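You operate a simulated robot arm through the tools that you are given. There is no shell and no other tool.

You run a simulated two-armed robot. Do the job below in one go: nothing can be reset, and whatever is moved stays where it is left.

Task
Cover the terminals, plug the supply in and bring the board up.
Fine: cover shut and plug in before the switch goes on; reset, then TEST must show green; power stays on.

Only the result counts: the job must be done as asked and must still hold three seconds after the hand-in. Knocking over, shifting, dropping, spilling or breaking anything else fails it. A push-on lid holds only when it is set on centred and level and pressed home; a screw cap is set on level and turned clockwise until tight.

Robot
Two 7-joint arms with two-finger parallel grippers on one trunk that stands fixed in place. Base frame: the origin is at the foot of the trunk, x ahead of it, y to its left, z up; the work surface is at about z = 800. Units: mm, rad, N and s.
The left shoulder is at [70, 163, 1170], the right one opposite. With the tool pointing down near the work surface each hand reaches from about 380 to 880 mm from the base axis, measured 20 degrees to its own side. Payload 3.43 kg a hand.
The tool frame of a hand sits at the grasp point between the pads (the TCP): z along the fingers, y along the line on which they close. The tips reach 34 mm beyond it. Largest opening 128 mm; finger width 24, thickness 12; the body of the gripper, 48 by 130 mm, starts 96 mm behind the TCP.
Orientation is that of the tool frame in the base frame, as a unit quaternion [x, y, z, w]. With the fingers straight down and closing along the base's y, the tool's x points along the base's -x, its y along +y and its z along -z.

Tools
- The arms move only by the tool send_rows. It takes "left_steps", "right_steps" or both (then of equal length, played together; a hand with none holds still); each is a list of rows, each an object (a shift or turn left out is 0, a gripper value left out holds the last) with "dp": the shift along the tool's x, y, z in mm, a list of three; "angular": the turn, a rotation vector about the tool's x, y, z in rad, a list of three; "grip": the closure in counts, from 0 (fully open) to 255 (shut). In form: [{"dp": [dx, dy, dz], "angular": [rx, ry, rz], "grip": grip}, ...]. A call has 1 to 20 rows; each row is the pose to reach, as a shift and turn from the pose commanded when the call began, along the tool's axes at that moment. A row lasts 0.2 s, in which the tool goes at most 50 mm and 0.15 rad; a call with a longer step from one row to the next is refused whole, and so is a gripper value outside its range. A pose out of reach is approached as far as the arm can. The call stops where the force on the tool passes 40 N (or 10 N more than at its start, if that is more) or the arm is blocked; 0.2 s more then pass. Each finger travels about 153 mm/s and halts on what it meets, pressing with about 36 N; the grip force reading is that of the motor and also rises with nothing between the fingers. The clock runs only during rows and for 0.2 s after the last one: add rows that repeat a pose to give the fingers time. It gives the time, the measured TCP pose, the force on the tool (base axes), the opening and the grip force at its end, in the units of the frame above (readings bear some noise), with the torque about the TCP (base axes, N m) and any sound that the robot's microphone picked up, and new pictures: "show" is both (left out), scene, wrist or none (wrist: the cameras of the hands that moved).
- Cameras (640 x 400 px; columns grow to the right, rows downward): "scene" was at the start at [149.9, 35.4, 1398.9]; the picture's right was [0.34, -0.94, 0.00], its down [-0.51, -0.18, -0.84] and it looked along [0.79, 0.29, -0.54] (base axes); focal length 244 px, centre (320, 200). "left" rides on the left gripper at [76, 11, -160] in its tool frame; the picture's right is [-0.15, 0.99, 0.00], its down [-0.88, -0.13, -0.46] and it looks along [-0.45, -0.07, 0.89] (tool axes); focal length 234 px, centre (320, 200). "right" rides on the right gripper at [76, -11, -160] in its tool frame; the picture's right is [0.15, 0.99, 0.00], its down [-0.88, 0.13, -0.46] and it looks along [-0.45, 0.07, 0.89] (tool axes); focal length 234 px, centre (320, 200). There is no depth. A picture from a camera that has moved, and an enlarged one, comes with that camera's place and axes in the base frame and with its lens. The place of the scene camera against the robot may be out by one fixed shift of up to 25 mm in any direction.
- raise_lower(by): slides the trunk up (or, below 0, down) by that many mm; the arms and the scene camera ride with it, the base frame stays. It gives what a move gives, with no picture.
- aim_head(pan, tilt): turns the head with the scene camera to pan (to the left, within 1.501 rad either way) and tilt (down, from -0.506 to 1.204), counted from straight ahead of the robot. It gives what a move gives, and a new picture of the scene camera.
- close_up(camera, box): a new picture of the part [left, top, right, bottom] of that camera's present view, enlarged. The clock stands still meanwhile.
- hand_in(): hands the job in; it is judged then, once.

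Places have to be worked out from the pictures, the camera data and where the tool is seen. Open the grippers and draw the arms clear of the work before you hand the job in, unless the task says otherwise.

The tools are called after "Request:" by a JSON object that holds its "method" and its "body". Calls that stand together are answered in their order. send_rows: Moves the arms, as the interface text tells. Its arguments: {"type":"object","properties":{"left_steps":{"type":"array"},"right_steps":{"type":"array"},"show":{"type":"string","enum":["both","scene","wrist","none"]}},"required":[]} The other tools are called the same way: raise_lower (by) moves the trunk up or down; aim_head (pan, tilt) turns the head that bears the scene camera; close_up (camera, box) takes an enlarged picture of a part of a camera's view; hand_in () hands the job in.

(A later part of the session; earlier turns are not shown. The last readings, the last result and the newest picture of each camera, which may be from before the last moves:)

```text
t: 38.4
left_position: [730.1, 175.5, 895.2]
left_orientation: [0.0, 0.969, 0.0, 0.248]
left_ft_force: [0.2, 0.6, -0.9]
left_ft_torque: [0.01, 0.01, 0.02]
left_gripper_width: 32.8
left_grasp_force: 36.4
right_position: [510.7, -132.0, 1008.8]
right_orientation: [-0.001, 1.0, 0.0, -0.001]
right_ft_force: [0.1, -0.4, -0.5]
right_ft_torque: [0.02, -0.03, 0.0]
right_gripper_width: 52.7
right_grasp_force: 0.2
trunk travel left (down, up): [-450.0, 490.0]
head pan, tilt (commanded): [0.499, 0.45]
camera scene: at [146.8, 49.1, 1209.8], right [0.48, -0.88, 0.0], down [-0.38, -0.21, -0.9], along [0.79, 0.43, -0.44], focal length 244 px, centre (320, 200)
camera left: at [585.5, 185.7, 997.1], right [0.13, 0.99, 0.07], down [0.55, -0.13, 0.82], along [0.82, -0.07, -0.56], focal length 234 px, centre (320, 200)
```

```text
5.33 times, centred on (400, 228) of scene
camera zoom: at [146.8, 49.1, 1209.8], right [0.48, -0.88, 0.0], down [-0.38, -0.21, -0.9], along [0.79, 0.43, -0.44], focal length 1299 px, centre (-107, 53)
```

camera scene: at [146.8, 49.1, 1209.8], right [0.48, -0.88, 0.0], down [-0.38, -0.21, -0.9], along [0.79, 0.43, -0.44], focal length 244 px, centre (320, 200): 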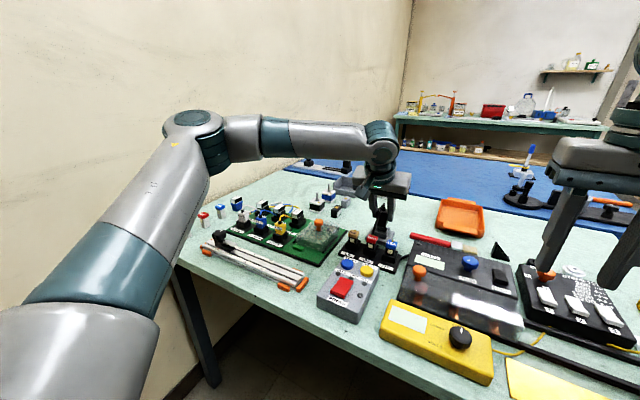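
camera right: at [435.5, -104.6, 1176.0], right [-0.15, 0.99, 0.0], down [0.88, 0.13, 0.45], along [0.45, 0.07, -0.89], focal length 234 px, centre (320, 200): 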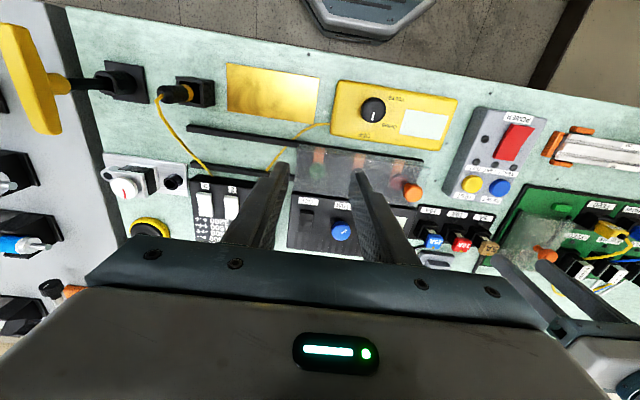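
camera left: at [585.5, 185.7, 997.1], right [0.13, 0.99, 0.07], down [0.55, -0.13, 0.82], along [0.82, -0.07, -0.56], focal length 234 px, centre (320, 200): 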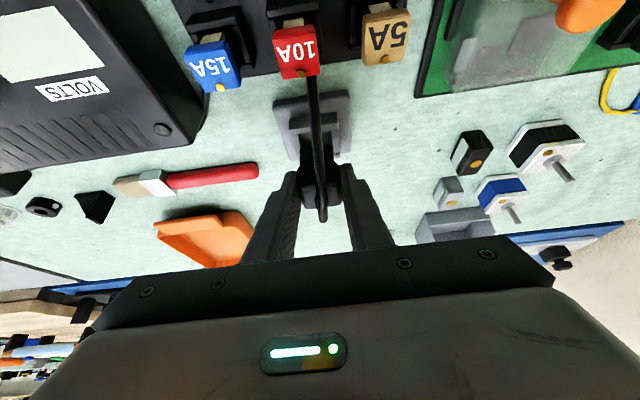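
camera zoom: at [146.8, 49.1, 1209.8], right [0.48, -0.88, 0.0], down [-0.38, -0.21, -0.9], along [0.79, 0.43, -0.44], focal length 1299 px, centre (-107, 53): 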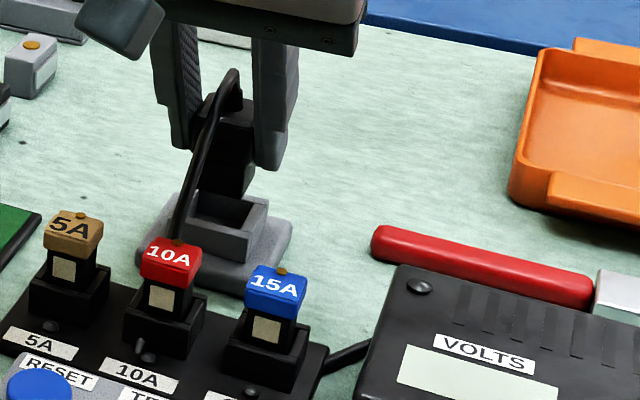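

The plug hovers above the socket, slightly beyond the hole toward the far side in view. I zoom further to measure the alignment exactly.

Request:
{"method": "close_up", "body": {"camera": "left", "box": [270, 105, 370, 175]}}

Request:
{"method": "close_up", "body": {"camera": "scene", "box": [370, 200, 420, 250]}}

```text
5.71 times, centred on (320, 140) of left
camera zoom: at [585.5, 185.7, 997.1], right [0.13, 0.99, 0.07], down [0.55, -0.13, 0.82], along [0.82, -0.07, -0.56], focal length 1338 px, centre (320, 543)
```

zoom: 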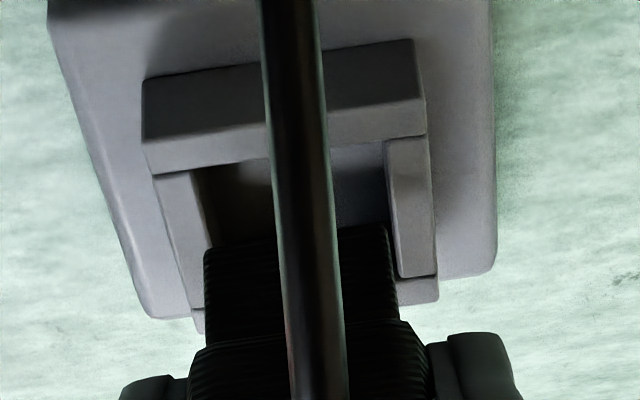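

```text
8.00 times, centred on (395, 225) of scene
camera zoom: at [146.8, 49.1, 1209.8], right [0.48, -0.88, 0.0], down [-0.38, -0.21, -0.9], along [0.79, 0.43, -0.44], focal length 1949 px, centre (-280, 0)
```

zoom: 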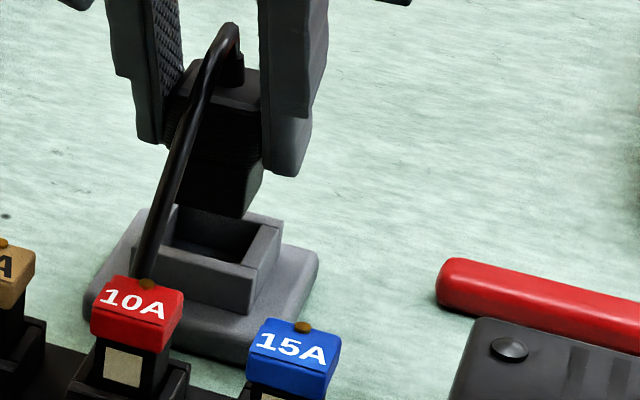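

Triangulated from two views, the socket rim is at z≈827 with the hole spanning x 725–754, y 159.7–189.3; the plug's lower part is now at x≥723, y 160.5–187.8. I shift +2.5 mm in x, +0.3 in y and lower to ~3 mm above the rim.

Request:
{"method": "send_rows", "body": {"left_steps": [{"dp": [1.5, 0.1, 4]}, {"dp": [3, 0.2, 8]}, {"dp": [4.5, 0.3, 12]}, {"dp": [6, 0.3, 16.1]}, {"dp": [6, 0.3, 16.1]}], "show": "none"}}

Request:
{"method": "close_up", "body": {"camera": "left", "box": [270, 105, 370, 175]}}

Request:
{"method": "close_up", "body": {"camera": "scene", "box": [370, 200, 420, 250]}}

```text
t: 39.6
left_position: [731.0, 177.1, 877.8]
left_orientation: [-0.001, 0.969, 0.0, 0.248]
left_ft_force: [-0.2, -0.8, -0.7]
left_ft_torque: [0.01, -0.02, -0.01]
left_gripper_width: 33.0
left_grasp_force: 36.1
right_position: [512.0, -131.4, 1008.5]
right_orientation: [-0.001, 1.0, 0.0, -0.001]
right_ft_force: [-0.2, 0.4, -0.6]
right_ft_torque: [0.02, 0.0, -0.04]
right_gripper_width: 52.4
right_grasp_force: 0.1
trunk travel left (down, up): [-450.0, 490.0]
head pan, tilt (commanded): [0.499, 0.45]
```

```text
5.71 times, centred on (320, 140) of left
camera zoom: at [587.1, 188.0, 980.1], right [0.13, 0.99, 0.07], down [0.55, -0.13, 0.82], along [0.82, -0.07, -0.56], focal length 1338 px, centre (320, 543)
```

zoom: 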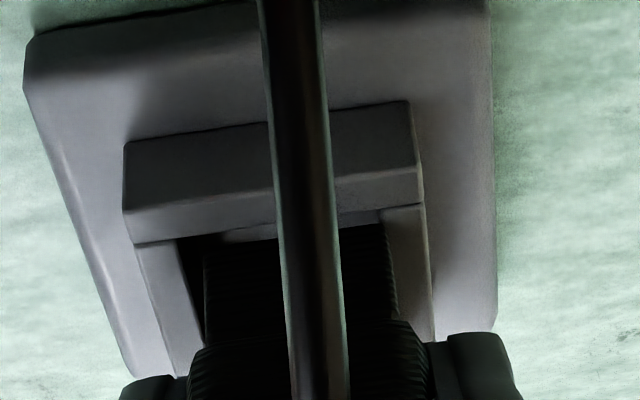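

```text
8.00 times, centred on (395, 225) of scene
camera zoom: at [146.7, 49.0, 1209.9], right [0.48, -0.88, 0.0], down [-0.38, -0.21, -0.9], along [0.79, 0.43, -0.44], focal length 1949 px, centre (-280, 0)
```

zoom: 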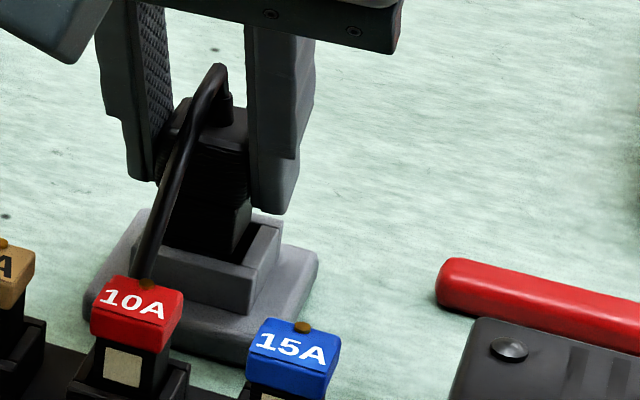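

The picture shows the plug ~1.9 mm too far toward +y relative to the hole, with x nearly right. I correct by −1.9 mm in y and look again before inserting.

Request:
{"method": "send_rows", "body": {"left_steps": [{"dp": [0.2, -1, -0.1]}, {"dp": [0.3, -1.9, -0.1]}, {"dp": [0.3, -1.9, -0.1]}], "show": "none"}}

Request:
{"method": "close_up", "body": {"camera": "left", "box": [280, 120, 360, 170]}}

```text
t: 40.4
left_position: [729.0, 176.5, 876.6]
left_orientation: [-0.001, 0.969, 0.0, 0.247]
left_ft_force: [-0.5, 0.1, -0.4]
left_ft_torque: [0.02, 0.0, -0.01]
left_gripper_width: 32.8
left_grasp_force: 35.9
left hand out of reach, approached as far as the arm can: row 2, 3
right_position: [511.4, -131.7, 1009.1]
right_orientation: [-0.001, 1.0, 0.0, -0.001]
right_ft_force: [-0.1, 0.2, -0.3]
right_ft_torque: [0.02, -0.01, 0.01]
right_gripper_width: 52.6
right_grasp_force: 0.0
trunk travel left (down, up): [-450.0, 490.0]
head pan, tilt (commanded): [0.499, 0.45]
```

```text
8.00 times, centred on (320, 145) of left
camera zoom: at [585.7, 186.9, 980.0], right [0.13, 0.99, 0.07], down [0.55, -0.13, 0.82], along [0.82, -0.07, -0.56], focal length 1873 px, centre (320, 640)
```

zoom: 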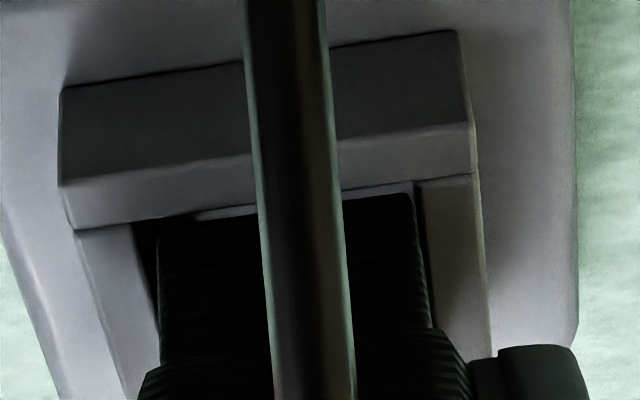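

The arm reports its limit here, and it is freer when the hand is higher relative to the shoulder. So I raise both hands ~110 mm, then lower the trunk another 100 mm to regain margin.

Request:
{"method": "send_rows", "body": {"left_steps": [{"dp": [-4.6, 0, -7.9]}, {"dp": [-9.2, 0, -15.8]}, {"dp": [-13.9, 0, -23.8]}, {"dp": [-18.5, -0.5, -31.7]}, {"dp": [-23.1, -0.7, -39.6]}, {"dp": [-27.7, -1, -47.5]}, {"dp": [-32.4, -1.2, -55.5]}, {"dp": [-37, -1.4, -63.4]}, {"dp": [-41.6, -1.6, -71.3]}, {"dp": [-46.2, -1.8, -79.2]}, {"dp": [-50.9, -2, -87.2]}, {"dp": [-55.5, -2, -95.1]}], "right_steps": [{"dp": [0, 0, -10]}, {"dp": [0, 0, -20]}, {"dp": [0, 0, -30]}, {"dp": [0, 0, -40]}, {"dp": [0, 0, -50]}, {"dp": [0, 0, -60]}, {"dp": [0, 0, -70]}, {"dp": [0, 0, -80]}, {"dp": [0, 0, -90]}, {"dp": [0, 0, -100]}, {"dp": [0, 0, -110]}, {"dp": [0, 0, -120]}], "show": "none"}}

Request:
{"method": "close_up", "body": {"camera": "left", "box": [250, 100, 390, 230]}}

```text
t: 43.0
left_position: [730.3, 176.2, 933.4]
left_orientation: [0.0, 0.968, -0.001, 0.249]
left_ft_force: [0.3, 0.3, -0.5]
left_ft_torque: [0.0, 0.05, 0.01]
left_gripper_width: 32.6
left_grasp_force: 36.0
left hand out of reach, approached as far as the arm can: row 6, 7, 8, 9, 10, 11, 12
right_position: [511.4, -132.1, 1129.7]
right_orientation: [-0.001, 1.0, -0.001, -0.001]
right_ft_force: [0.1, -0.5, 1.1]
right_ft_torque: [0.02, 0.0, 0.01]
right_gripper_width: 52.8
right_grasp_force: 0.0
trunk travel left (down, up): [-450.0, 490.0]
head pan, tilt (commanded): [0.499, 0.45]
```

```text
3.08 times, centred on (320, 165) of left
camera zoom: at [585.9, 187.2, 1035.6], right [0.13, 0.99, 0.07], down [0.55, -0.13, 0.82], along [0.82, -0.07, -0.56], focal length 720 px, centre (320, 308)
```

zoom: 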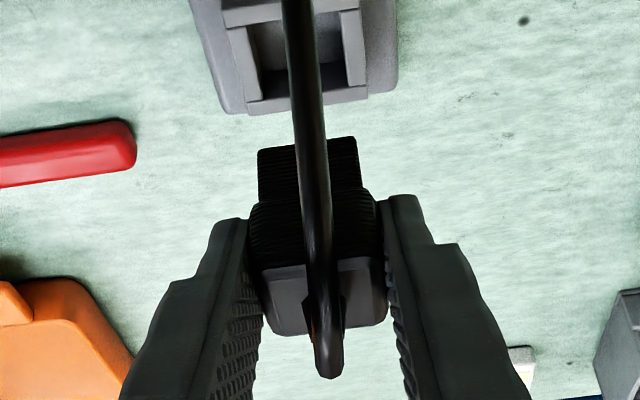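

The arm's reach here is best around z≈905, so lowering the trunk ~38 mm puts that sweet spot at insertion height. I do that now; the plug stays well above the rim.

Request:
{"method": "raise_lower", "body": {"by": -38}}

Request:
{"method": "close_up", "body": {"camera": "left", "box": [270, 105, 370, 175]}}

```text
t: 43.8
left_position: [729.0, 175.8, 896.3]
left_orientation: [-0.001, 0.969, 0.0, 0.249]
left_ft_force: [-0.1, -0.3, -0.3]
left_ft_torque: [-0.02, -0.02, 0.03]
left_gripper_width: 32.9
left_grasp_force: 36.2
right_position: [512.8, -131.3, 1091.5]
right_orientation: [-0.001, 1.0, 0.0, -0.001]
right_ft_force: [-0.2, 0.5, -0.7]
right_ft_torque: [-0.02, -0.05, 0.02]
right_gripper_width: 52.6
right_grasp_force: 0.0
trunk travel left (down, up): [-412.0, 528.0]
head pan, tilt (commanded): [0.499, 0.45]
```

```text
5.71 times, centred on (320, 140) of left
camera zoom: at [585.7, 187.0, 997.9], right [0.13, 0.99, 0.07], down [0.55, -0.13, 0.82], along [0.82, -0.07, -0.56], focal length 1338 px, centre (320, 543)
```

zoom: 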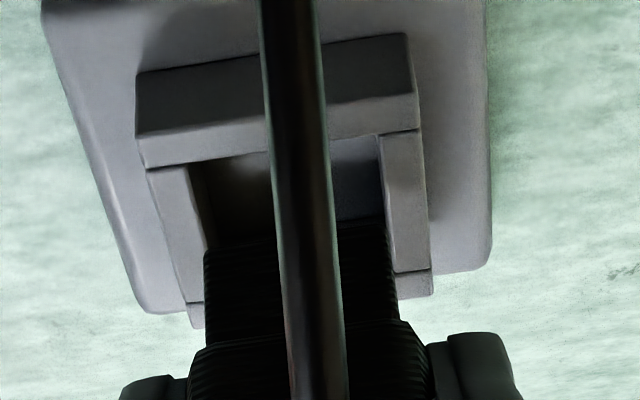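

Now I lower again to ~3 mm above the rim with the y-correction and check whether the arm follows.

Request:
{"method": "send_rows", "body": {"left_steps": [{"dp": [1.6, -0.3, 4]}, {"dp": [3.2, -0.6, 8]}, {"dp": [4.8, -0.8, 12]}, {"dp": [6.4, -0.9, 15.9]}, {"dp": [6.4, -0.9, 15.9]}], "show": "none"}}

Request:
{"method": "close_up", "body": {"camera": "left", "box": [280, 120, 360, 170]}}

```text
t: 45.0
left_position: [732.2, 175.3, 877.1]
left_orientation: [-0.001, 0.968, -0.002, 0.25]
left_ft_force: [0.2, 0.2, 0.4]
left_ft_torque: [0.02, 0.04, 0.01]
left_gripper_width: 32.7
left_grasp_force: 35.4
right_position: [511.8, -131.9, 1091.0]
right_orientation: [-0.001, 1.0, 0.0, -0.001]
right_ft_force: [-0.6, -0.4, 0.1]
right_ft_torque: [0.02, -0.03, -0.02]
right_gripper_width: 52.6
right_grasp_force: 0.1
trunk travel left (down, up): [-412.0, 528.0]
head pan, tilt (commanded): [0.499, 0.45]
```

```text
8.00 times, centred on (320, 145) of left
camera zoom: at [587.7, 186.7, 979.7], right [0.13, 0.99, 0.07], down [0.55, -0.13, 0.82], along [0.82, -0.07, -0.56], focal length 1873 px, centre (320, 640)
```

zoom: 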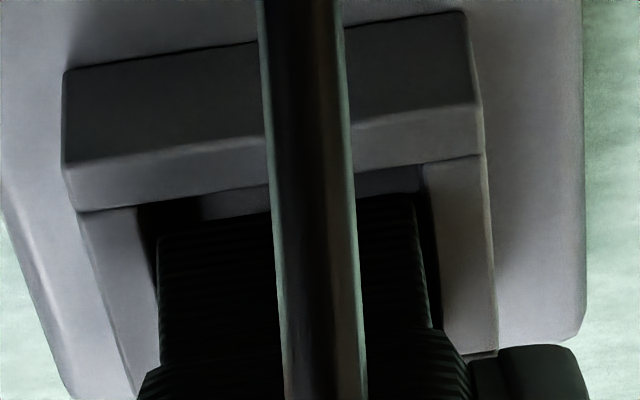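

The arm followed: the plug is centred in y (174.9 vs hole 174.75) with a near-side gap of ~2.6 mm. I shift −1.5 mm in x to centre it, then lower a few millimetres at 1 mm per row watching the force.

Request:
{"method": "send_rows", "body": {"left_steps": [{"dp": [1.3, -0.1, -0.7]}, {"dp": [1.8, -0.1, 0.16]}, {"dp": [2.3, -0.1, 1.04]}, {"dp": [2.8, -0.1, 1.9]}, {"dp": [3.2, -0.1, 2.8]}, {"dp": [3.7, -0.1, 3.7]}, {"dp": [4.2, -0.1, 4.55]}], "show": "none"}}

Request:
{"method": "close_up", "body": {"camera": "left", "box": [280, 120, 360, 170]}}

Request:
{"method": "close_up", "body": {"camera": "scene", "box": [370, 180, 430, 240]}}

```text
t: 46.6
left_position: [731.4, 174.6, 873.3]
left_orientation: [0.0, 0.969, -0.001, 0.248]
left_ft_force: [0.0, 0.4, -0.4]
left_ft_torque: [0.0, 0.01, 0.02]
left_gripper_width: 32.8
left_grasp_force: 35.6
right_position: [513.4, -130.5, 1090.7]
right_orientation: [-0.001, 1.0, 0.0, -0.001]
right_ft_force: [-0.5, -0.2, 0.2]
right_ft_torque: [0.02, 0.07, 0.0]
right_gripper_width: 52.7
right_grasp_force: 0.1
trunk travel left (down, up): [-412.0, 528.0]
head pan, tilt (commanded): [0.499, 0.45]
```

```text
8.00 times, centred on (320, 145) of left
camera zoom: at [586.4, 185.9, 974.7], right [0.13, 0.99, 0.07], down [0.55, -0.13, 0.82], along [0.82, -0.07, -0.56], focal length 1873 px, centre (320, 640)
```

zoom: 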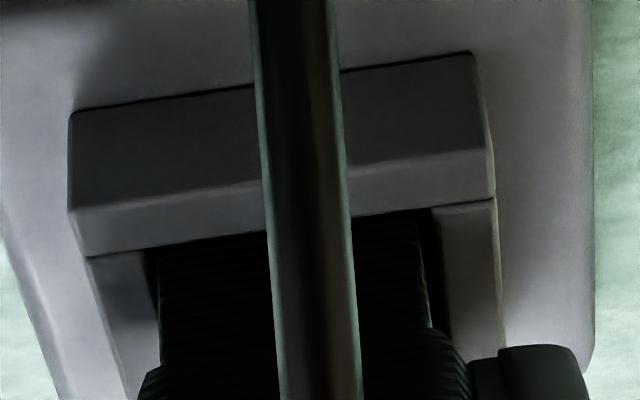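

```text
6.67 times, centred on (400, 210) of scene
camera zoom: at [146.7, 49.0, 1171.9], right [0.48, -0.88, 0.0], down [-0.38, -0.21, -0.9], along [0.79, 0.43, -0.44], focal length 1624 px, centre (-213, 133)
```

zoom: 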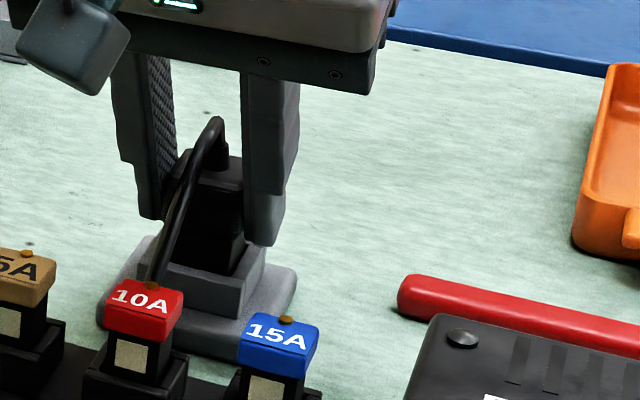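

No contact force yet and the plug's lower edge is entering the hole. I keep lowering at 1 mm per row, watching force.

Request:
{"method": "send_rows", "body": {"left_steps": [{"dp": [0.5, 0, 0.9]}, {"dp": [1, 0, 1.75]}, {"dp": [1.45, 0, 2.65]}, {"dp": [1.9, 0, 3.5]}, {"dp": [2.4, 0, 4.4]}, {"dp": [2.9, 0, 5.3]}], "show": "none"}}

Request:
{"method": "close_up", "body": {"camera": "left", "box": [280, 120, 360, 170]}}

Request:
{"method": "close_up", "body": {"camera": "scene", "box": [370, 190, 420, 240]}}

```text
t: 48.0
left_position: [731.0, 174.2, 866.1]
left_orientation: [-0.001, 0.969, -0.001, 0.248]
left_ft_force: [-0.1, -0.2, -0.4]
left_ft_torque: [0.0, -0.01, -0.02]
left_gripper_width: 32.8
left_grasp_force: 35.6
right_position: [512.7, -132.3, 1090.8]
right_orientation: [-0.001, 1.0, 0.0, -0.001]
right_ft_force: [-0.2, -0.7, -0.6]
right_ft_torque: [0.0, -0.01, -0.01]
right_gripper_width: 52.9
right_grasp_force: 0.0
trunk travel left (down, up): [-412.0, 528.0]
head pan, tilt (commanded): [0.499, 0.45]
```

```text
8.00 times, centred on (320, 145) of left
camera zoom: at [586.5, 186.1, 968.9], right [0.13, 0.99, 0.07], down [0.55, -0.13, 0.82], along [0.82, -0.07, -0.56], focal length 1873 px, centre (320, 640)
```

zoom: 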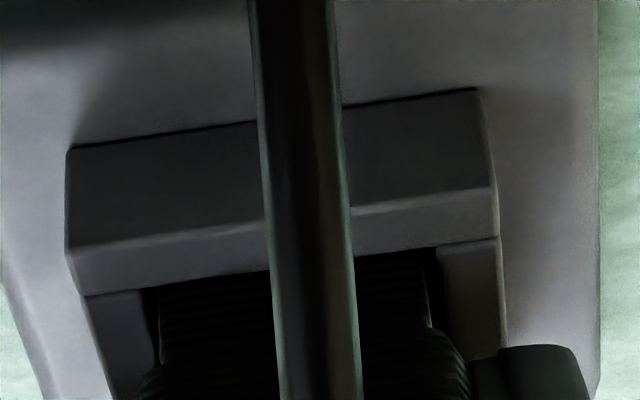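

```text
8.00 times, centred on (395, 215) of scene
camera zoom: at [146.7, 49.0, 1171.9], right [0.48, -0.88, 0.0], down [-0.38, -0.21, -0.9], along [0.79, 0.43, -0.44], focal length 1949 px, centre (-280, 80)
```

zoom: 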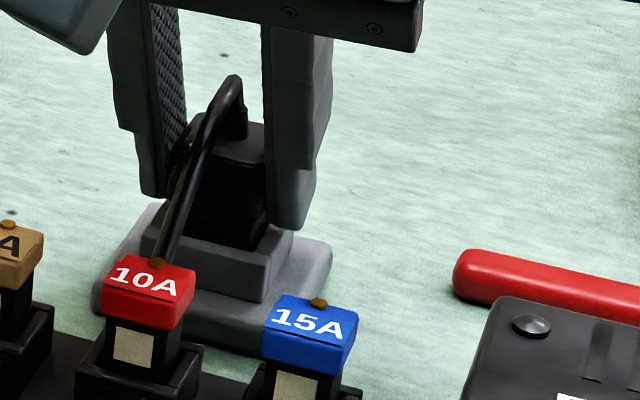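

The plug is ~8 mm into the socket without resistance; the fingertips are ~3.5 mm above the rim. I go down 3 mm more.

Request:
{"method": "send_rows", "body": {"left_steps": [{"dp": [0.5, 0, 0.9]}, {"dp": [1, 0, 1.75]}, {"dp": [1.45, 0, 2.65]}], "show": "none"}}

Request:
{"method": "close_up", "body": {"camera": "left", "box": [280, 120, 360, 170]}}

Request:
{"method": "close_up", "body": {"camera": "scene", "box": [370, 190, 420, 240]}}

```text
t: 48.8
left_position: [731.3, 174.8, 864.7]
left_orientation: [-0.001, 0.969, -0.001, 0.249]
left_ft_force: [1.1, 0.6, 10.1]
left_ft_torque: [0.17, -0.1, -0.14]
left_gripper_width: 32.7
left_grasp_force: 36.7
right_position: [512.0, -132.1, 1092.3]
right_orientation: [-0.001, 1.0, 0.001, -0.001]
right_ft_force: [-0.8, -0.5, -1.1]
right_ft_torque: [0.0, -0.03, 0.02]
right_gripper_width: 52.6
right_grasp_force: 0.0
trunk travel left (down, up): [-412.0, 528.0]
head pan, tilt (commanded): [0.499, 0.45]
```

```text
8.00 times, centred on (320, 145) of left
camera zoom: at [585.8, 186.1, 967.4], right [0.13, 0.99, 0.07], down [0.55, -0.13, 0.83], along [0.83, -0.07, -0.56], focal length 1873 px, centre (320, 640)
```

zoom: 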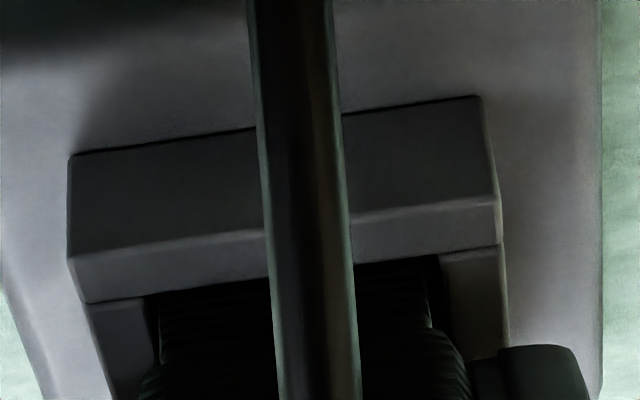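

```text
8.00 times, centred on (395, 215) of scene
camera zoom: at [145.7, 48.8, 1172.2], right [0.48, -0.88, 0.0], down [-0.38, -0.21, -0.9], along [0.79, 0.43, -0.43], focal length 1949 px, centre (-280, 80)
```

zoom: 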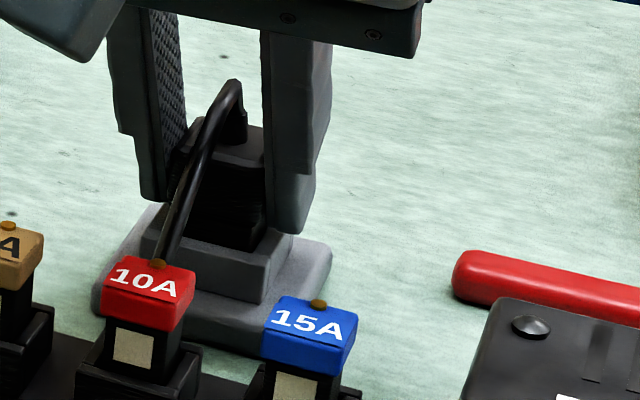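

Contact of 10 N, and its torque points to the +y fingertip resting on the socket rim, with the plug ~12 mm in. I back off 1.5 mm, open, and raise the hand so I can look at the plug and then press it home from above.

Request:
{"method": "send_rows", "body": {"left_steps": [{"dp": [-0.4, 0, -0.7]}, {"dp": [-0.7, 0, -1.3]}, {"dp": [-0.7, 0, -1.3], "grip": 140}, {"dp": [-0.7, 0, -1.3], "grip": 140}, {"dp": [-0.7, 0, -1.3], "grip": 140}], "show": "none"}}

Request:
{"method": "close_up", "body": {"camera": "left", "box": [260, 120, 380, 220]}}

Request:
{"method": "close_up", "body": {"camera": "scene", "box": [370, 190, 420, 240]}}

```text
t: 50.0
left_position: [731.3, 174.3, 864.0]
left_orientation: [-0.001, 0.969, -0.001, 0.247]
left_ft_force: [0.7, 1.2, -0.2]
left_ft_torque: [-0.01, 0.03, 0.0]
left_gripper_width: 57.8
left_grasp_force: 0.0
right_position: [513.1, -131.1, 1090.0]
right_orientation: [-0.001, 1.0, -0.001, -0.001]
right_ft_force: [-0.1, 0.9, 0.1]
right_ft_torque: [-0.01, 0.02, 0.01]
right_gripper_width: 52.6
right_grasp_force: 0.0
trunk travel left (down, up): [-412.0, 528.0]
head pan, tilt (commanded): [0.499, 0.45]
```

```text
4.00 times, centred on (320, 170) of left
camera zoom: at [586.5, 186.3, 966.7], right [0.13, 0.99, 0.07], down [0.55, -0.13, 0.82], along [0.82, -0.07, -0.56], focal length 937 px, centre (320, 320)
```

zoom: 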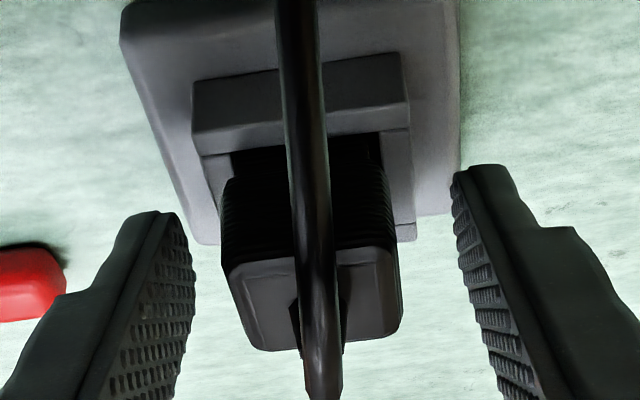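

```text
8.00 times, centred on (395, 215) of scene
camera zoom: at [146.8, 49.2, 1171.8], right [0.48, -0.88, 0.0], down [-0.38, -0.21, -0.9], along [0.79, 0.43, -0.44], focal length 1949 px, centre (-280, 80)
```

zoom: 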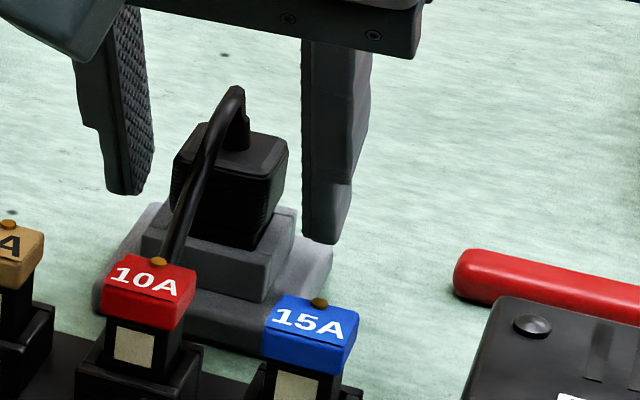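

The plug stands upright in the socket (top ≈857), needing to go further down. I raise the hand, centre on the plug's cord and close to a ~15 mm gap so the fingertips straddle the cord above the plug's top.

Request:
{"method": "send_rows", "body": {"left_steps": [{"dp": [-4.3, -0.2, -7], "grip": 140}, {"dp": [-8.6, -0.4, -14], "grip": 140}, {"dp": [-12.9, -0.6, -21], "grip": 140}, {"dp": [-17.2, -0.8, -28], "grip": 140}, {"dp": [-21.5, -1, -35], "grip": 140}, {"dp": [-21.5, -1, -35], "grip": 190}, {"dp": [-21.5, -1, -35], "grip": 224}, {"dp": [-21.5, -1, -35], "grip": 224}], "show": "none"}}

Request:
{"method": "close_up", "body": {"camera": "left", "box": [260, 120, 380, 220]}}

Request:
{"method": "close_up", "body": {"camera": "scene", "box": [370, 180, 430, 240]}}

```text
t: 51.8
left_position: [731.0, 174.4, 889.5]
left_orientation: [0.0, 0.968, -0.003, 0.25]
left_ft_force: [-0.5, 0.4, 0.4]
left_ft_torque: [0.04, -0.08, -0.03]
left_gripper_width: 32.7
left_grasp_force: 35.7
left hand out of reach, approached as far as the arm can: row 4, 5, 6, 7, 8
right_position: [512.1, -131.5, 1091.4]
right_orientation: [-0.001, 1.0, 0.0, -0.001]
right_ft_force: [0.5, -0.5, 0.8]
right_ft_torque: [0.01, -0.01, 0.0]
right_gripper_width: 52.8
right_grasp_force: 0.0
trunk travel left (down, up): [-412.0, 528.0]
head pan, tilt (commanded): [0.499, 0.45]
```

```text
4.00 times, centred on (320, 170) of left
camera zoom: at [586.1, 186.3, 992.1], right [0.13, 0.99, 0.07], down [0.55, -0.13, 0.83], along [0.82, -0.07, -0.56], focal length 937 px, centre (320, 320)
```

zoom: 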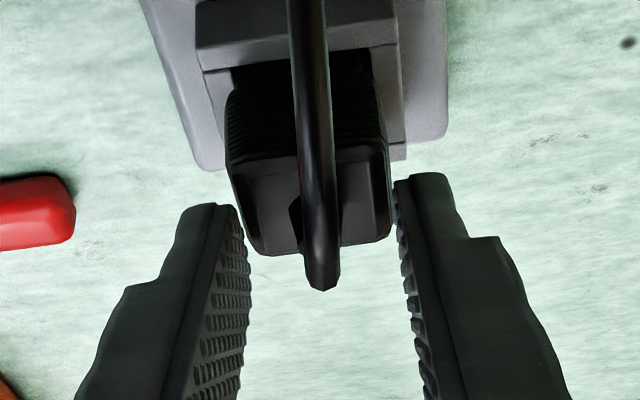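

```text
6.67 times, centred on (400, 210) of scene
camera zoom: at [146.6, 49.0, 1171.9], right [0.48, -0.88, 0.0], down [-0.38, -0.21, -0.9], along [0.79, 0.43, -0.44], focal length 1624 px, centre (-213, 133)
```

zoom: 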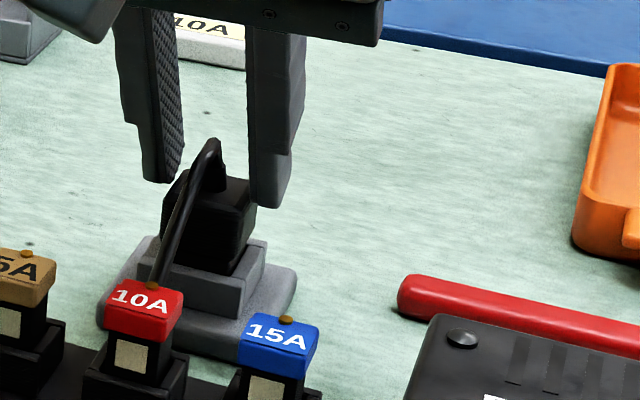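

The hand could not rise far enough, and the fingers closed lightly on the plug's top edge instead. I open them again and raise the trunk 22 mm, which lifts the hand clear of the plug.

Request:
{"method": "send_rows", "body": {"left_steps": [{"dp": [0, 0, 0], "grip": 140}, {"dp": [0, 0, 0], "grip": 140}, {"dp": [0, 0, 0], "grip": 140}], "show": "none"}}

Request:
{"method": "raise_lower", "body": {"by": 22}}

Request:
{"method": "close_up", "body": {"camera": "left", "box": [260, 110, 380, 220]}}

Request:
{"method": "close_up", "body": {"camera": "scene", "box": [370, 180, 430, 240]}}

```text
t: 52.6
left_position: [730.4, 173.8, 890.0]
left_orientation: [0.0, 0.968, -0.002, 0.25]
left_ft_force: [-0.7, -0.2, 1.2]
left_ft_torque: [-0.01, -0.02, 0.0]
left_gripper_width: 57.7
left_grasp_force: 0.1
right_position: [511.7, -132.3, 1091.3]
right_orientation: [0.0, 1.0, 0.0, 0.0]
right_ft_force: [2.1, -0.3, 0.5]
right_ft_torque: [-0.02, 0.03, 0.02]
right_gripper_width: 52.6
right_grasp_force: 0.0
trunk travel left (down, up): [-412.0, 528.0]
head pan, tilt (commanded): [0.499, 0.45]
```

```text
t: 53.3
left_position: [731.3, 173.6, 911.8]
left_orientation: [0.0, 0.968, -0.002, 0.249]
left_ft_force: [-0.3, 0.3, -0.5]
left_ft_torque: [-0.03, -0.03, -0.01]
left_gripper_width: 57.7
left_grasp_force: 0.0
right_position: [512.8, -132.1, 1112.9]
right_orientation: [0.0, 1.0, 0.0, -0.001]
right_ft_force: [0.6, 0.2, 0.5]
right_ft_torque: [-0.03, 0.03, 0.0]
right_gripper_width: 52.7
right_grasp_force: 0.1
trunk travel left (down, up): [-434.0, 506.0]
head pan, tilt (commanded): [0.499, 0.45]
```

```text
3.64 times, centred on (320, 165) of left
camera zoom: at [586.6, 186.3, 1013.7], right [0.13, 0.99, 0.07], down [0.55, -0.13, 0.82], along [0.82, -0.07, -0.56], focal length 852 px, centre (320, 327)
```

zoom: 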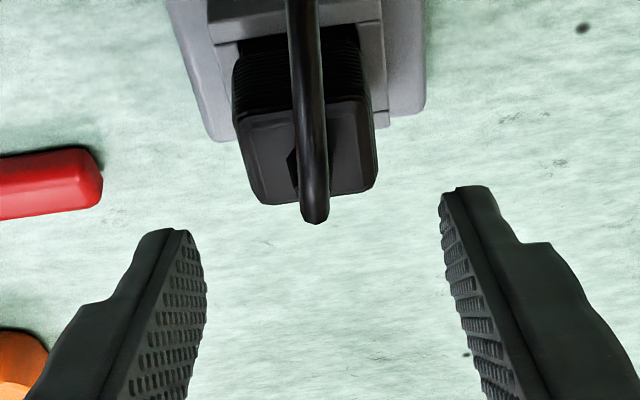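

```text
6.67 times, centred on (400, 210) of scene
camera zoom: at [147.2, 49.0, 1193.8], right [0.48, -0.88, 0.0], down [-0.38, -0.21, -0.9], along [0.79, 0.43, -0.44], focal length 1624 px, centre (-213, 133)
```

zoom: 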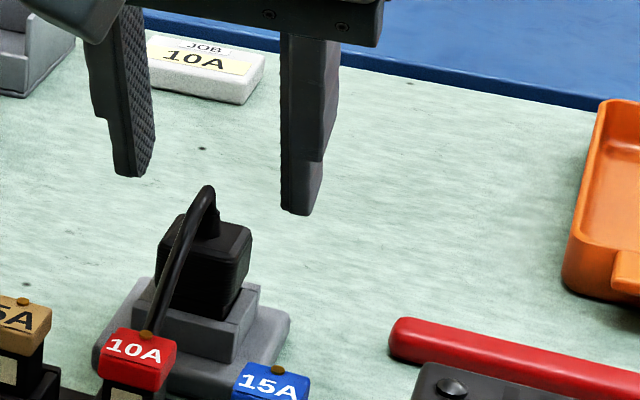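

The hand is now clear above the plug. I tilt a little more for reach margin, centre over the cord and close to a ~15 mm gap straddling it.

Request:
{"method": "send_rows", "body": {"left_steps": [{"dp": [0.9, 0.8, -0.5], "angular": [0, -0.1, 0], "grip": 140}, {"dp": [0.9, 0.8, -0.5], "angular": [0, -0.1, 0], "grip": 190}, {"dp": [0.9, 0.8, -0.5], "angular": [0, -0.1, 0], "grip": 224}, {"dp": [0.9, 0.8, -0.5], "angular": [0, -0.1, 0], "grip": 224}], "show": "none"}}

Request:
{"method": "close_up", "body": {"camera": "left", "box": [260, 90, 380, 210]}}

Request:
{"method": "close_up", "body": {"camera": "scene", "box": [370, 180, 430, 240]}}

```text
t: 54.3
left_position: [728.9, 174.7, 911.1]
left_orientation: [0.0, 0.955, -0.002, 0.297]
left_ft_force: [0.5, -1.1, 0.6]
left_ft_torque: [0.01, 0.0, -0.01]
left_gripper_width: 15.5
left_grasp_force: 0.1
right_position: [512.2, -131.0, 1112.6]
right_orientation: [-0.001, 1.0, 0.0, -0.001]
right_ft_force: [-0.3, -0.4, 0.1]
right_ft_torque: [0.0, 0.06, 0.0]
right_gripper_width: 52.7
right_grasp_force: 0.1
trunk travel left (down, up): [-434.0, 506.0]
head pan, tilt (commanded): [0.499, 0.45]
```

```text
3.33 times, centred on (320, 150) of left
camera zoom: at [575.8, 187.5, 999.3], right [0.12, 0.99, 0.08], down [0.47, -0.13, 0.88], along [0.88, -0.07, -0.48], focal length 781 px, centre (320, 367)
```

zoom: 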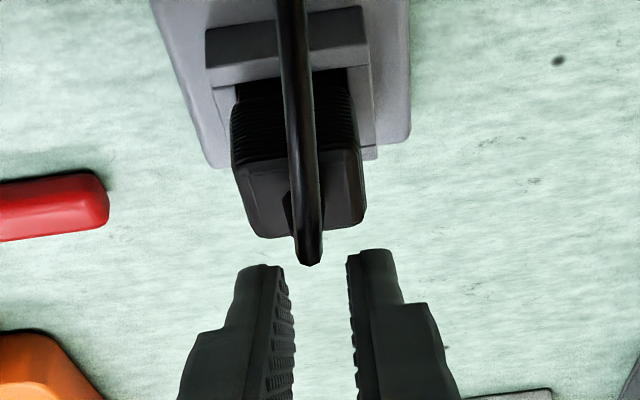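

```text
6.67 times, centred on (400, 210) of scene
camera zoom: at [146.9, 49.0, 1193.8], right [0.48, -0.88, 0.0], down [-0.38, -0.21, -0.9], along [0.79, 0.43, -0.44], focal length 1624 px, centre (-213, 133)
```

zoom: 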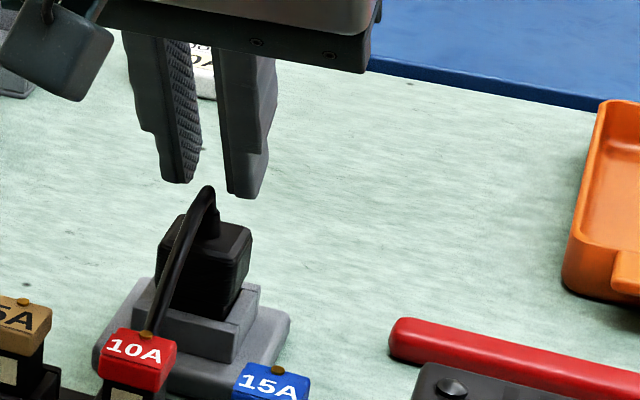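

The straddling tips are centred on the cord (TCP y 174.7, cord ≈174.3). I lower to just above the plug's top and then press gently in 1 mm steps.

Request:
{"method": "send_rows", "body": {"left_steps": [{"dp": [2.6, -0.3, 5.5]}, {"dp": [6, -0.3, 10.5]}, {"dp": [8.8, -0.3, 14.6]}, {"dp": [9.4, -0.3, 15.4]}, {"dp": [9.9, -0.3, 16.2]}, {"dp": [10.5, -0.3, 17]}, {"dp": [11.1, -0.3, 17.9]}, {"dp": [11.6, -0.3, 18.7]}], "show": "none"}}

Request:
{"method": "close_up", "body": {"camera": "left", "box": [260, 90, 380, 210]}}

Request:
{"method": "close_up", "body": {"camera": "scene", "box": [370, 180, 430, 240]}}

```text
t: 56.1
left_position: [729.4, 175.6, 896.1]
left_orientation: [0.0, 0.954, -0.003, 0.301]
left_ft_force: [2.1, 4.3, 32.3]
left_ft_torque: [0.25, -0.42, 0.07]
left_gripper_width: 15.9
left_grasp_force: 0.0
right_position: [508.7, -131.0, 1114.9]
right_orientation: [-0.002, 1.0, 0.0, 0.001]
right_ft_force: [-0.5, -0.6, 0.3]
right_ft_torque: [-0.01, -0.02, -0.03]
right_gripper_width: 52.6
right_grasp_force: 0.1
trunk travel left (down, up): [-434.0, 506.0]
head pan, tilt (commanded): [0.499, 0.45]
```

```text
3.33 times, centred on (320, 150) of left
camera zoom: at [574.1, 186.5, 981.6], right [0.12, 0.99, 0.08], down [0.46, -0.13, 0.88], along [0.88, -0.07, -0.47], focal length 781 px, centre (320, 367)
```

zoom: 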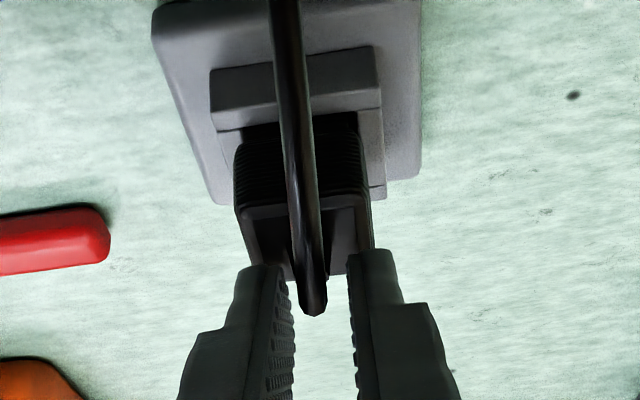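

```text
6.67 times, centred on (400, 210) of scene
camera zoom: at [143.0, 48.5, 1194.7], right [0.48, -0.88, 0.0], down [-0.38, -0.21, -0.9], along [0.79, 0.43, -0.43], focal length 1624 px, centre (-213, 133)
```

zoom: 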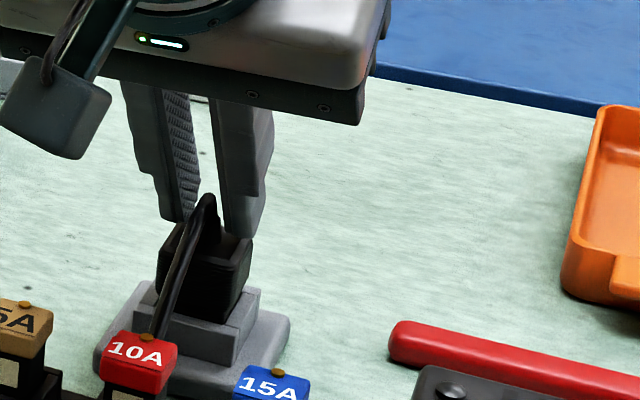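

Pressing with 32 N did not visibly move the plug, so it is either bottomed or catching. I look closer at how far the lower part is inside the rim.

Request:
{"method": "close_up", "body": {"camera": "left", "box": [290, 90, 350, 140]}}

Request:
{"method": "close_up", "body": {"camera": "scene", "box": [378, 200, 412, 238]}}

Request:
{"method": "close_up", "body": {"camera": "right", "box": [380, 140, 480, 260]}}

```text
8.00 times, centred on (320, 115) of left
camera zoom: at [574.1, 186.5, 981.6], right [0.12, 0.99, 0.08], down [0.46, -0.13, 0.88], along [0.88, -0.07, -0.47], focal length 1873 px, centre (320, 880)
```

zoom: 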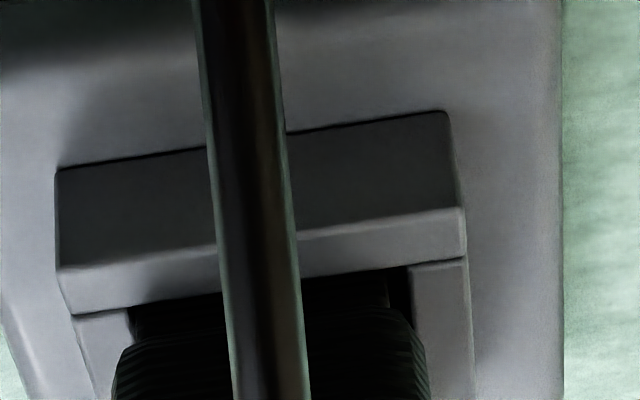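

```text
10.53 times, centred on (395, 219) of scene
camera zoom: at [143.0, 48.5, 1194.7], right [0.48, -0.88, 0.0], down [-0.38, -0.21, -0.9], along [0.79, 0.43, -0.43], focal length 2564 px, centre (-470, 0)
```

zoom: 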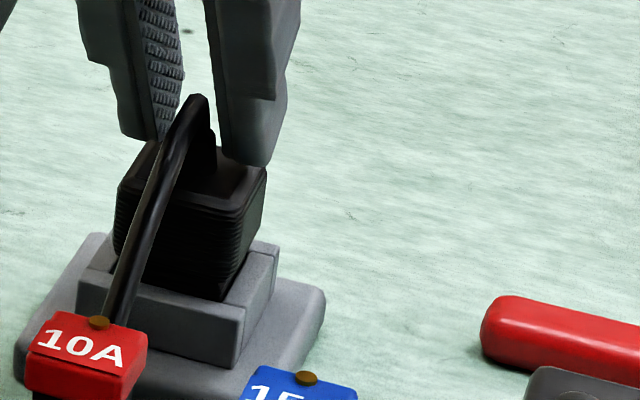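

```text
3.33 times, centred on (430, 200) of right
camera zoom: at [432.4, -144.0, 1274.7], right [-0.15, 0.99, 0.0], down [0.88, 0.13, 0.46], along [0.45, 0.07, -0.89], focal length 781 px, centre (-47, 200)
```

zoom: 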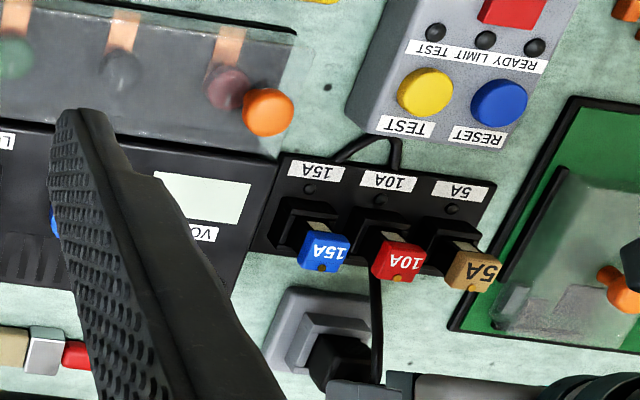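

The lower part now shows only ~5 mm above the rim, so the press took the plug down ~5 mm and it seems to rest on the socket floor (top ≈853). I lift off straight up to inspect it.

Request:
{"method": "send_rows", "body": {"left_steps": [{"dp": [-2.9, 0, -4.1]}, {"dp": [-5.7, 0, -8.2]}, {"dp": [-8.6, 0, -12.3]}, {"dp": [-8.6, 0, -12.3], "grip": 200}, {"dp": [-8.6, 0, -12.3], "grip": 140}], "show": "none"}}

Request:
{"method": "close_up", "body": {"camera": "left", "box": [270, 90, 370, 180]}}

Request:
{"method": "close_up", "body": {"camera": "scene", "box": [378, 200, 418, 240]}}

```text
t: 57.3
left_position: [729.6, 173.6, 904.3]
left_orientation: [0.001, 0.955, -0.003, 0.296]
left_ft_force: [-0.5, 0.0, 0.2]
left_ft_torque: [-0.03, 0.01, -0.03]
left_gripper_width: 58.1
left_grasp_force: 0.1
right_position: [511.8, -131.9, 1112.7]
right_orientation: [-0.001, 1.0, 0.0, -0.001]
right_ft_force: [-1.4, -0.3, 0.4]
right_ft_torque: [0.01, 0.0, -0.03]
right_gripper_width: 52.9
right_grasp_force: 0.1
trunk travel left (down, up): [-434.0, 506.0]
head pan, tilt (commanded): [0.499, 0.45]
```

```text
4.44 times, centred on (320, 135) of left
camera zoom: at [575.9, 186.1, 991.1], right [0.12, 0.99, 0.08], down [0.47, -0.13, 0.88], along [0.88, -0.07, -0.48], focal length 1041 px, centre (320, 489)
```

zoom: 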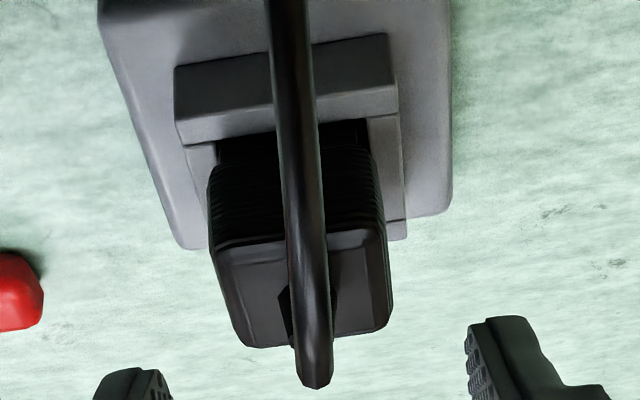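

```text
10.00 times, centred on (398, 220) of scene
camera zoom: at [146.6, 49.0, 1193.8], right [0.48, -0.88, 0.0], down [-0.38, -0.21, -0.9], along [0.79, 0.43, -0.44], focal length 2436 px, centre (-460, 0)
```

zoom: 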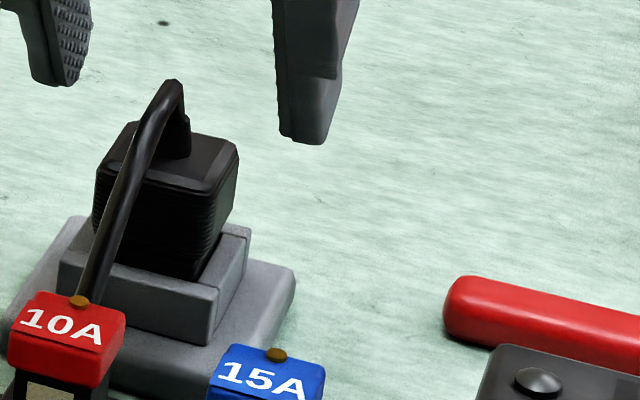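

I need a finer look to tell whether it sits fully down and level.

Request:
{"method": "close_up", "body": {"camera": "left", "box": [295, 100, 345, 145]}}

Request:
{"method": "close_up", "body": {"camera": "scene", "box": [383, 208, 405, 234]}}

```text
8.89 times, centred on (320, 122) of left
camera zoom: at [575.9, 186.1, 991.1], right [0.12, 0.99, 0.08], down [0.47, -0.13, 0.88], along [0.88, -0.07, -0.48], focal length 2082 px, centre (320, 889)
```

zoom: 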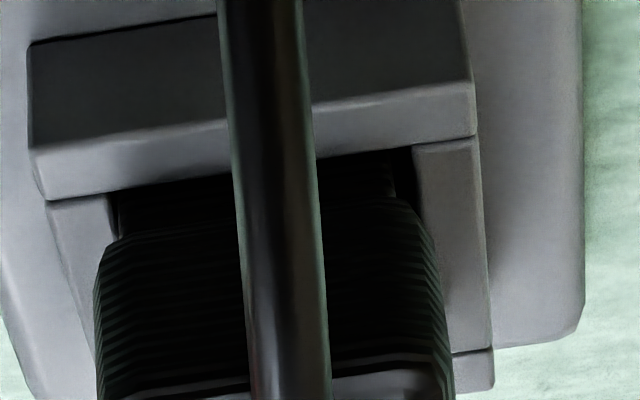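

```text
15.38 times, centred on (394, 221) of scene
camera zoom: at [146.6, 49.0, 1193.8], right [0.48, -0.88, 0.0], down [-0.38, -0.21, -0.9], along [0.79, 0.43, -0.44], focal length 3748 px, centre (-818, -123)
```

zoom: 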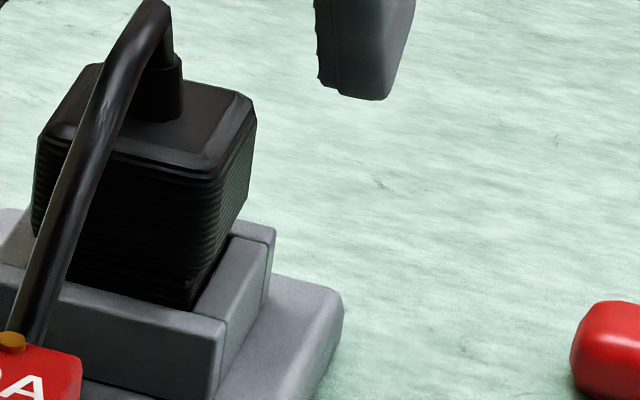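

The plug stands upright with its shoulder ~5 mm above the rim and its base on the socket floor (rim 827, plate 812), so it is home — 32 N moved it no further. I withdraw the left hand back and up, keeping the cord between the open fingers until clear.

Request:
{"method": "send_rows", "body": {"left_steps": [{"dp": [10.8, 0, -19.5]}, {"dp": [16, 0, -47.3]}, {"dp": [15.5, 0, -83.4]}, {"dp": [15.1, 30, -119.5]}, {"dp": [20.2, 70, -147.3]}, {"dp": [25.4, 110, -175.1]}, {"dp": [41.9, 150, -186.4]}], "show": "both"}}

Request:
{"method": "close_up", "body": {"camera": "scene", "box": [340, 190, 440, 270]}}

Request:
{"method": "close_up", "body": {"camera": "scene", "box": [310, 240, 390, 330]}}

```text
t: 58.9
left_position: [589.8, 327.2, 1033.9]
left_orientation: [0.0, 0.955, -0.003, 0.297]
left_ft_force: [0.0, 0.6, -0.4]
left_ft_torque: [-0.01, 0.0, 0.01]
left_gripper_width: 57.7
left_grasp_force: 0.0
right_position: [511.6, -131.0, 1114.3]
right_orientation: [-0.001, 1.0, -0.001, -0.001]
right_ft_force: [0.0, 0.3, -0.2]
right_ft_torque: [-0.06, -0.01, 0.01]
right_gripper_width: 52.7
right_grasp_force: 0.0
trunk travel left (down, up): [-434.0, 506.0]
head pan, tilt (commanded): [0.499, 0.45]
camera scene: at [145.8, 50.6, 1193.9], right [0.48, -0.88, 0.0], down [-0.38, -0.21, -0.9], along [0.79, 0.43, -0.44], focal length 244 px, centre (320, 200)
camera left: at [435.7, 338.7, 1120.7], right [0.12, 0.99, 0.08], down [0.47, -0.13, 0.88], along [0.88, -0.07, -0.48], focal length 234 px, centre (320, 200)
```

scene: 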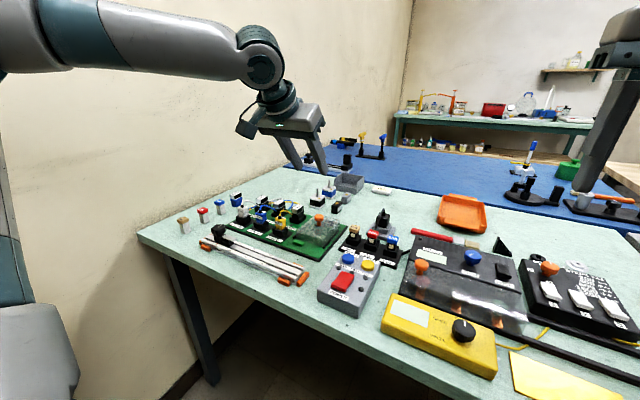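
left: 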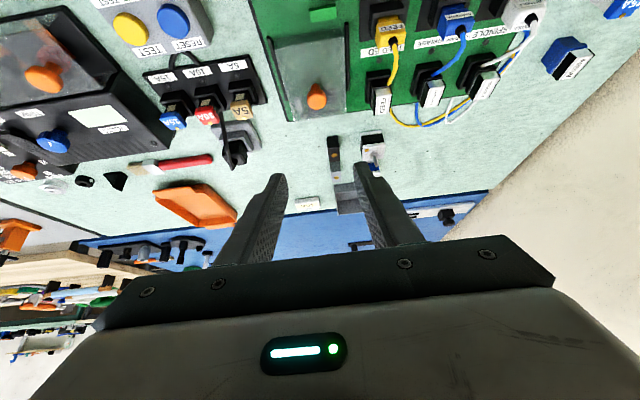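

```text
5.00 times, centred on (390, 230) of scene
camera zoom: at [145.8, 50.6, 1193.9], right [0.48, -0.88, 0.0], down [-0.38, -0.21, -0.9], along [0.79, 0.43, -0.44], focal length 1218 px, centre (-30, 50)
```

zoom: 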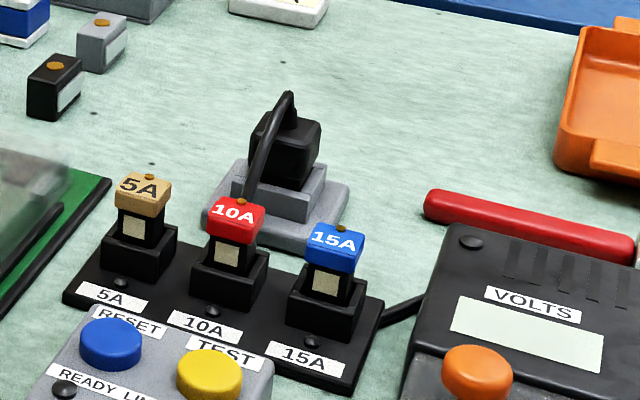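

```text
4.44 times, centred on (350, 285) of scene
camera zoom: at [145.8, 50.6, 1193.9], right [0.48, -0.88, 0.0], down [-0.38, -0.21, -0.9], along [0.79, 0.43, -0.44], focal length 1083 px, centre (187, -178)
```

zoom: 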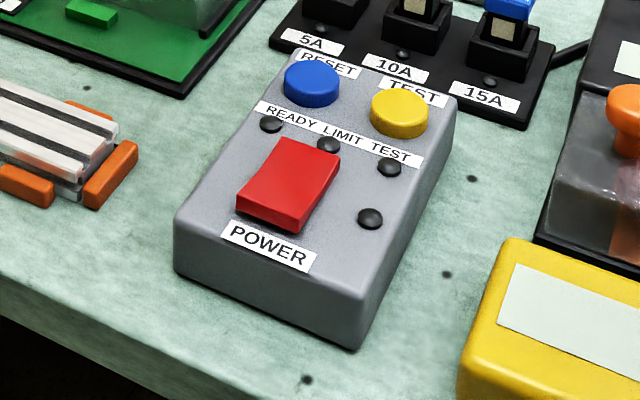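

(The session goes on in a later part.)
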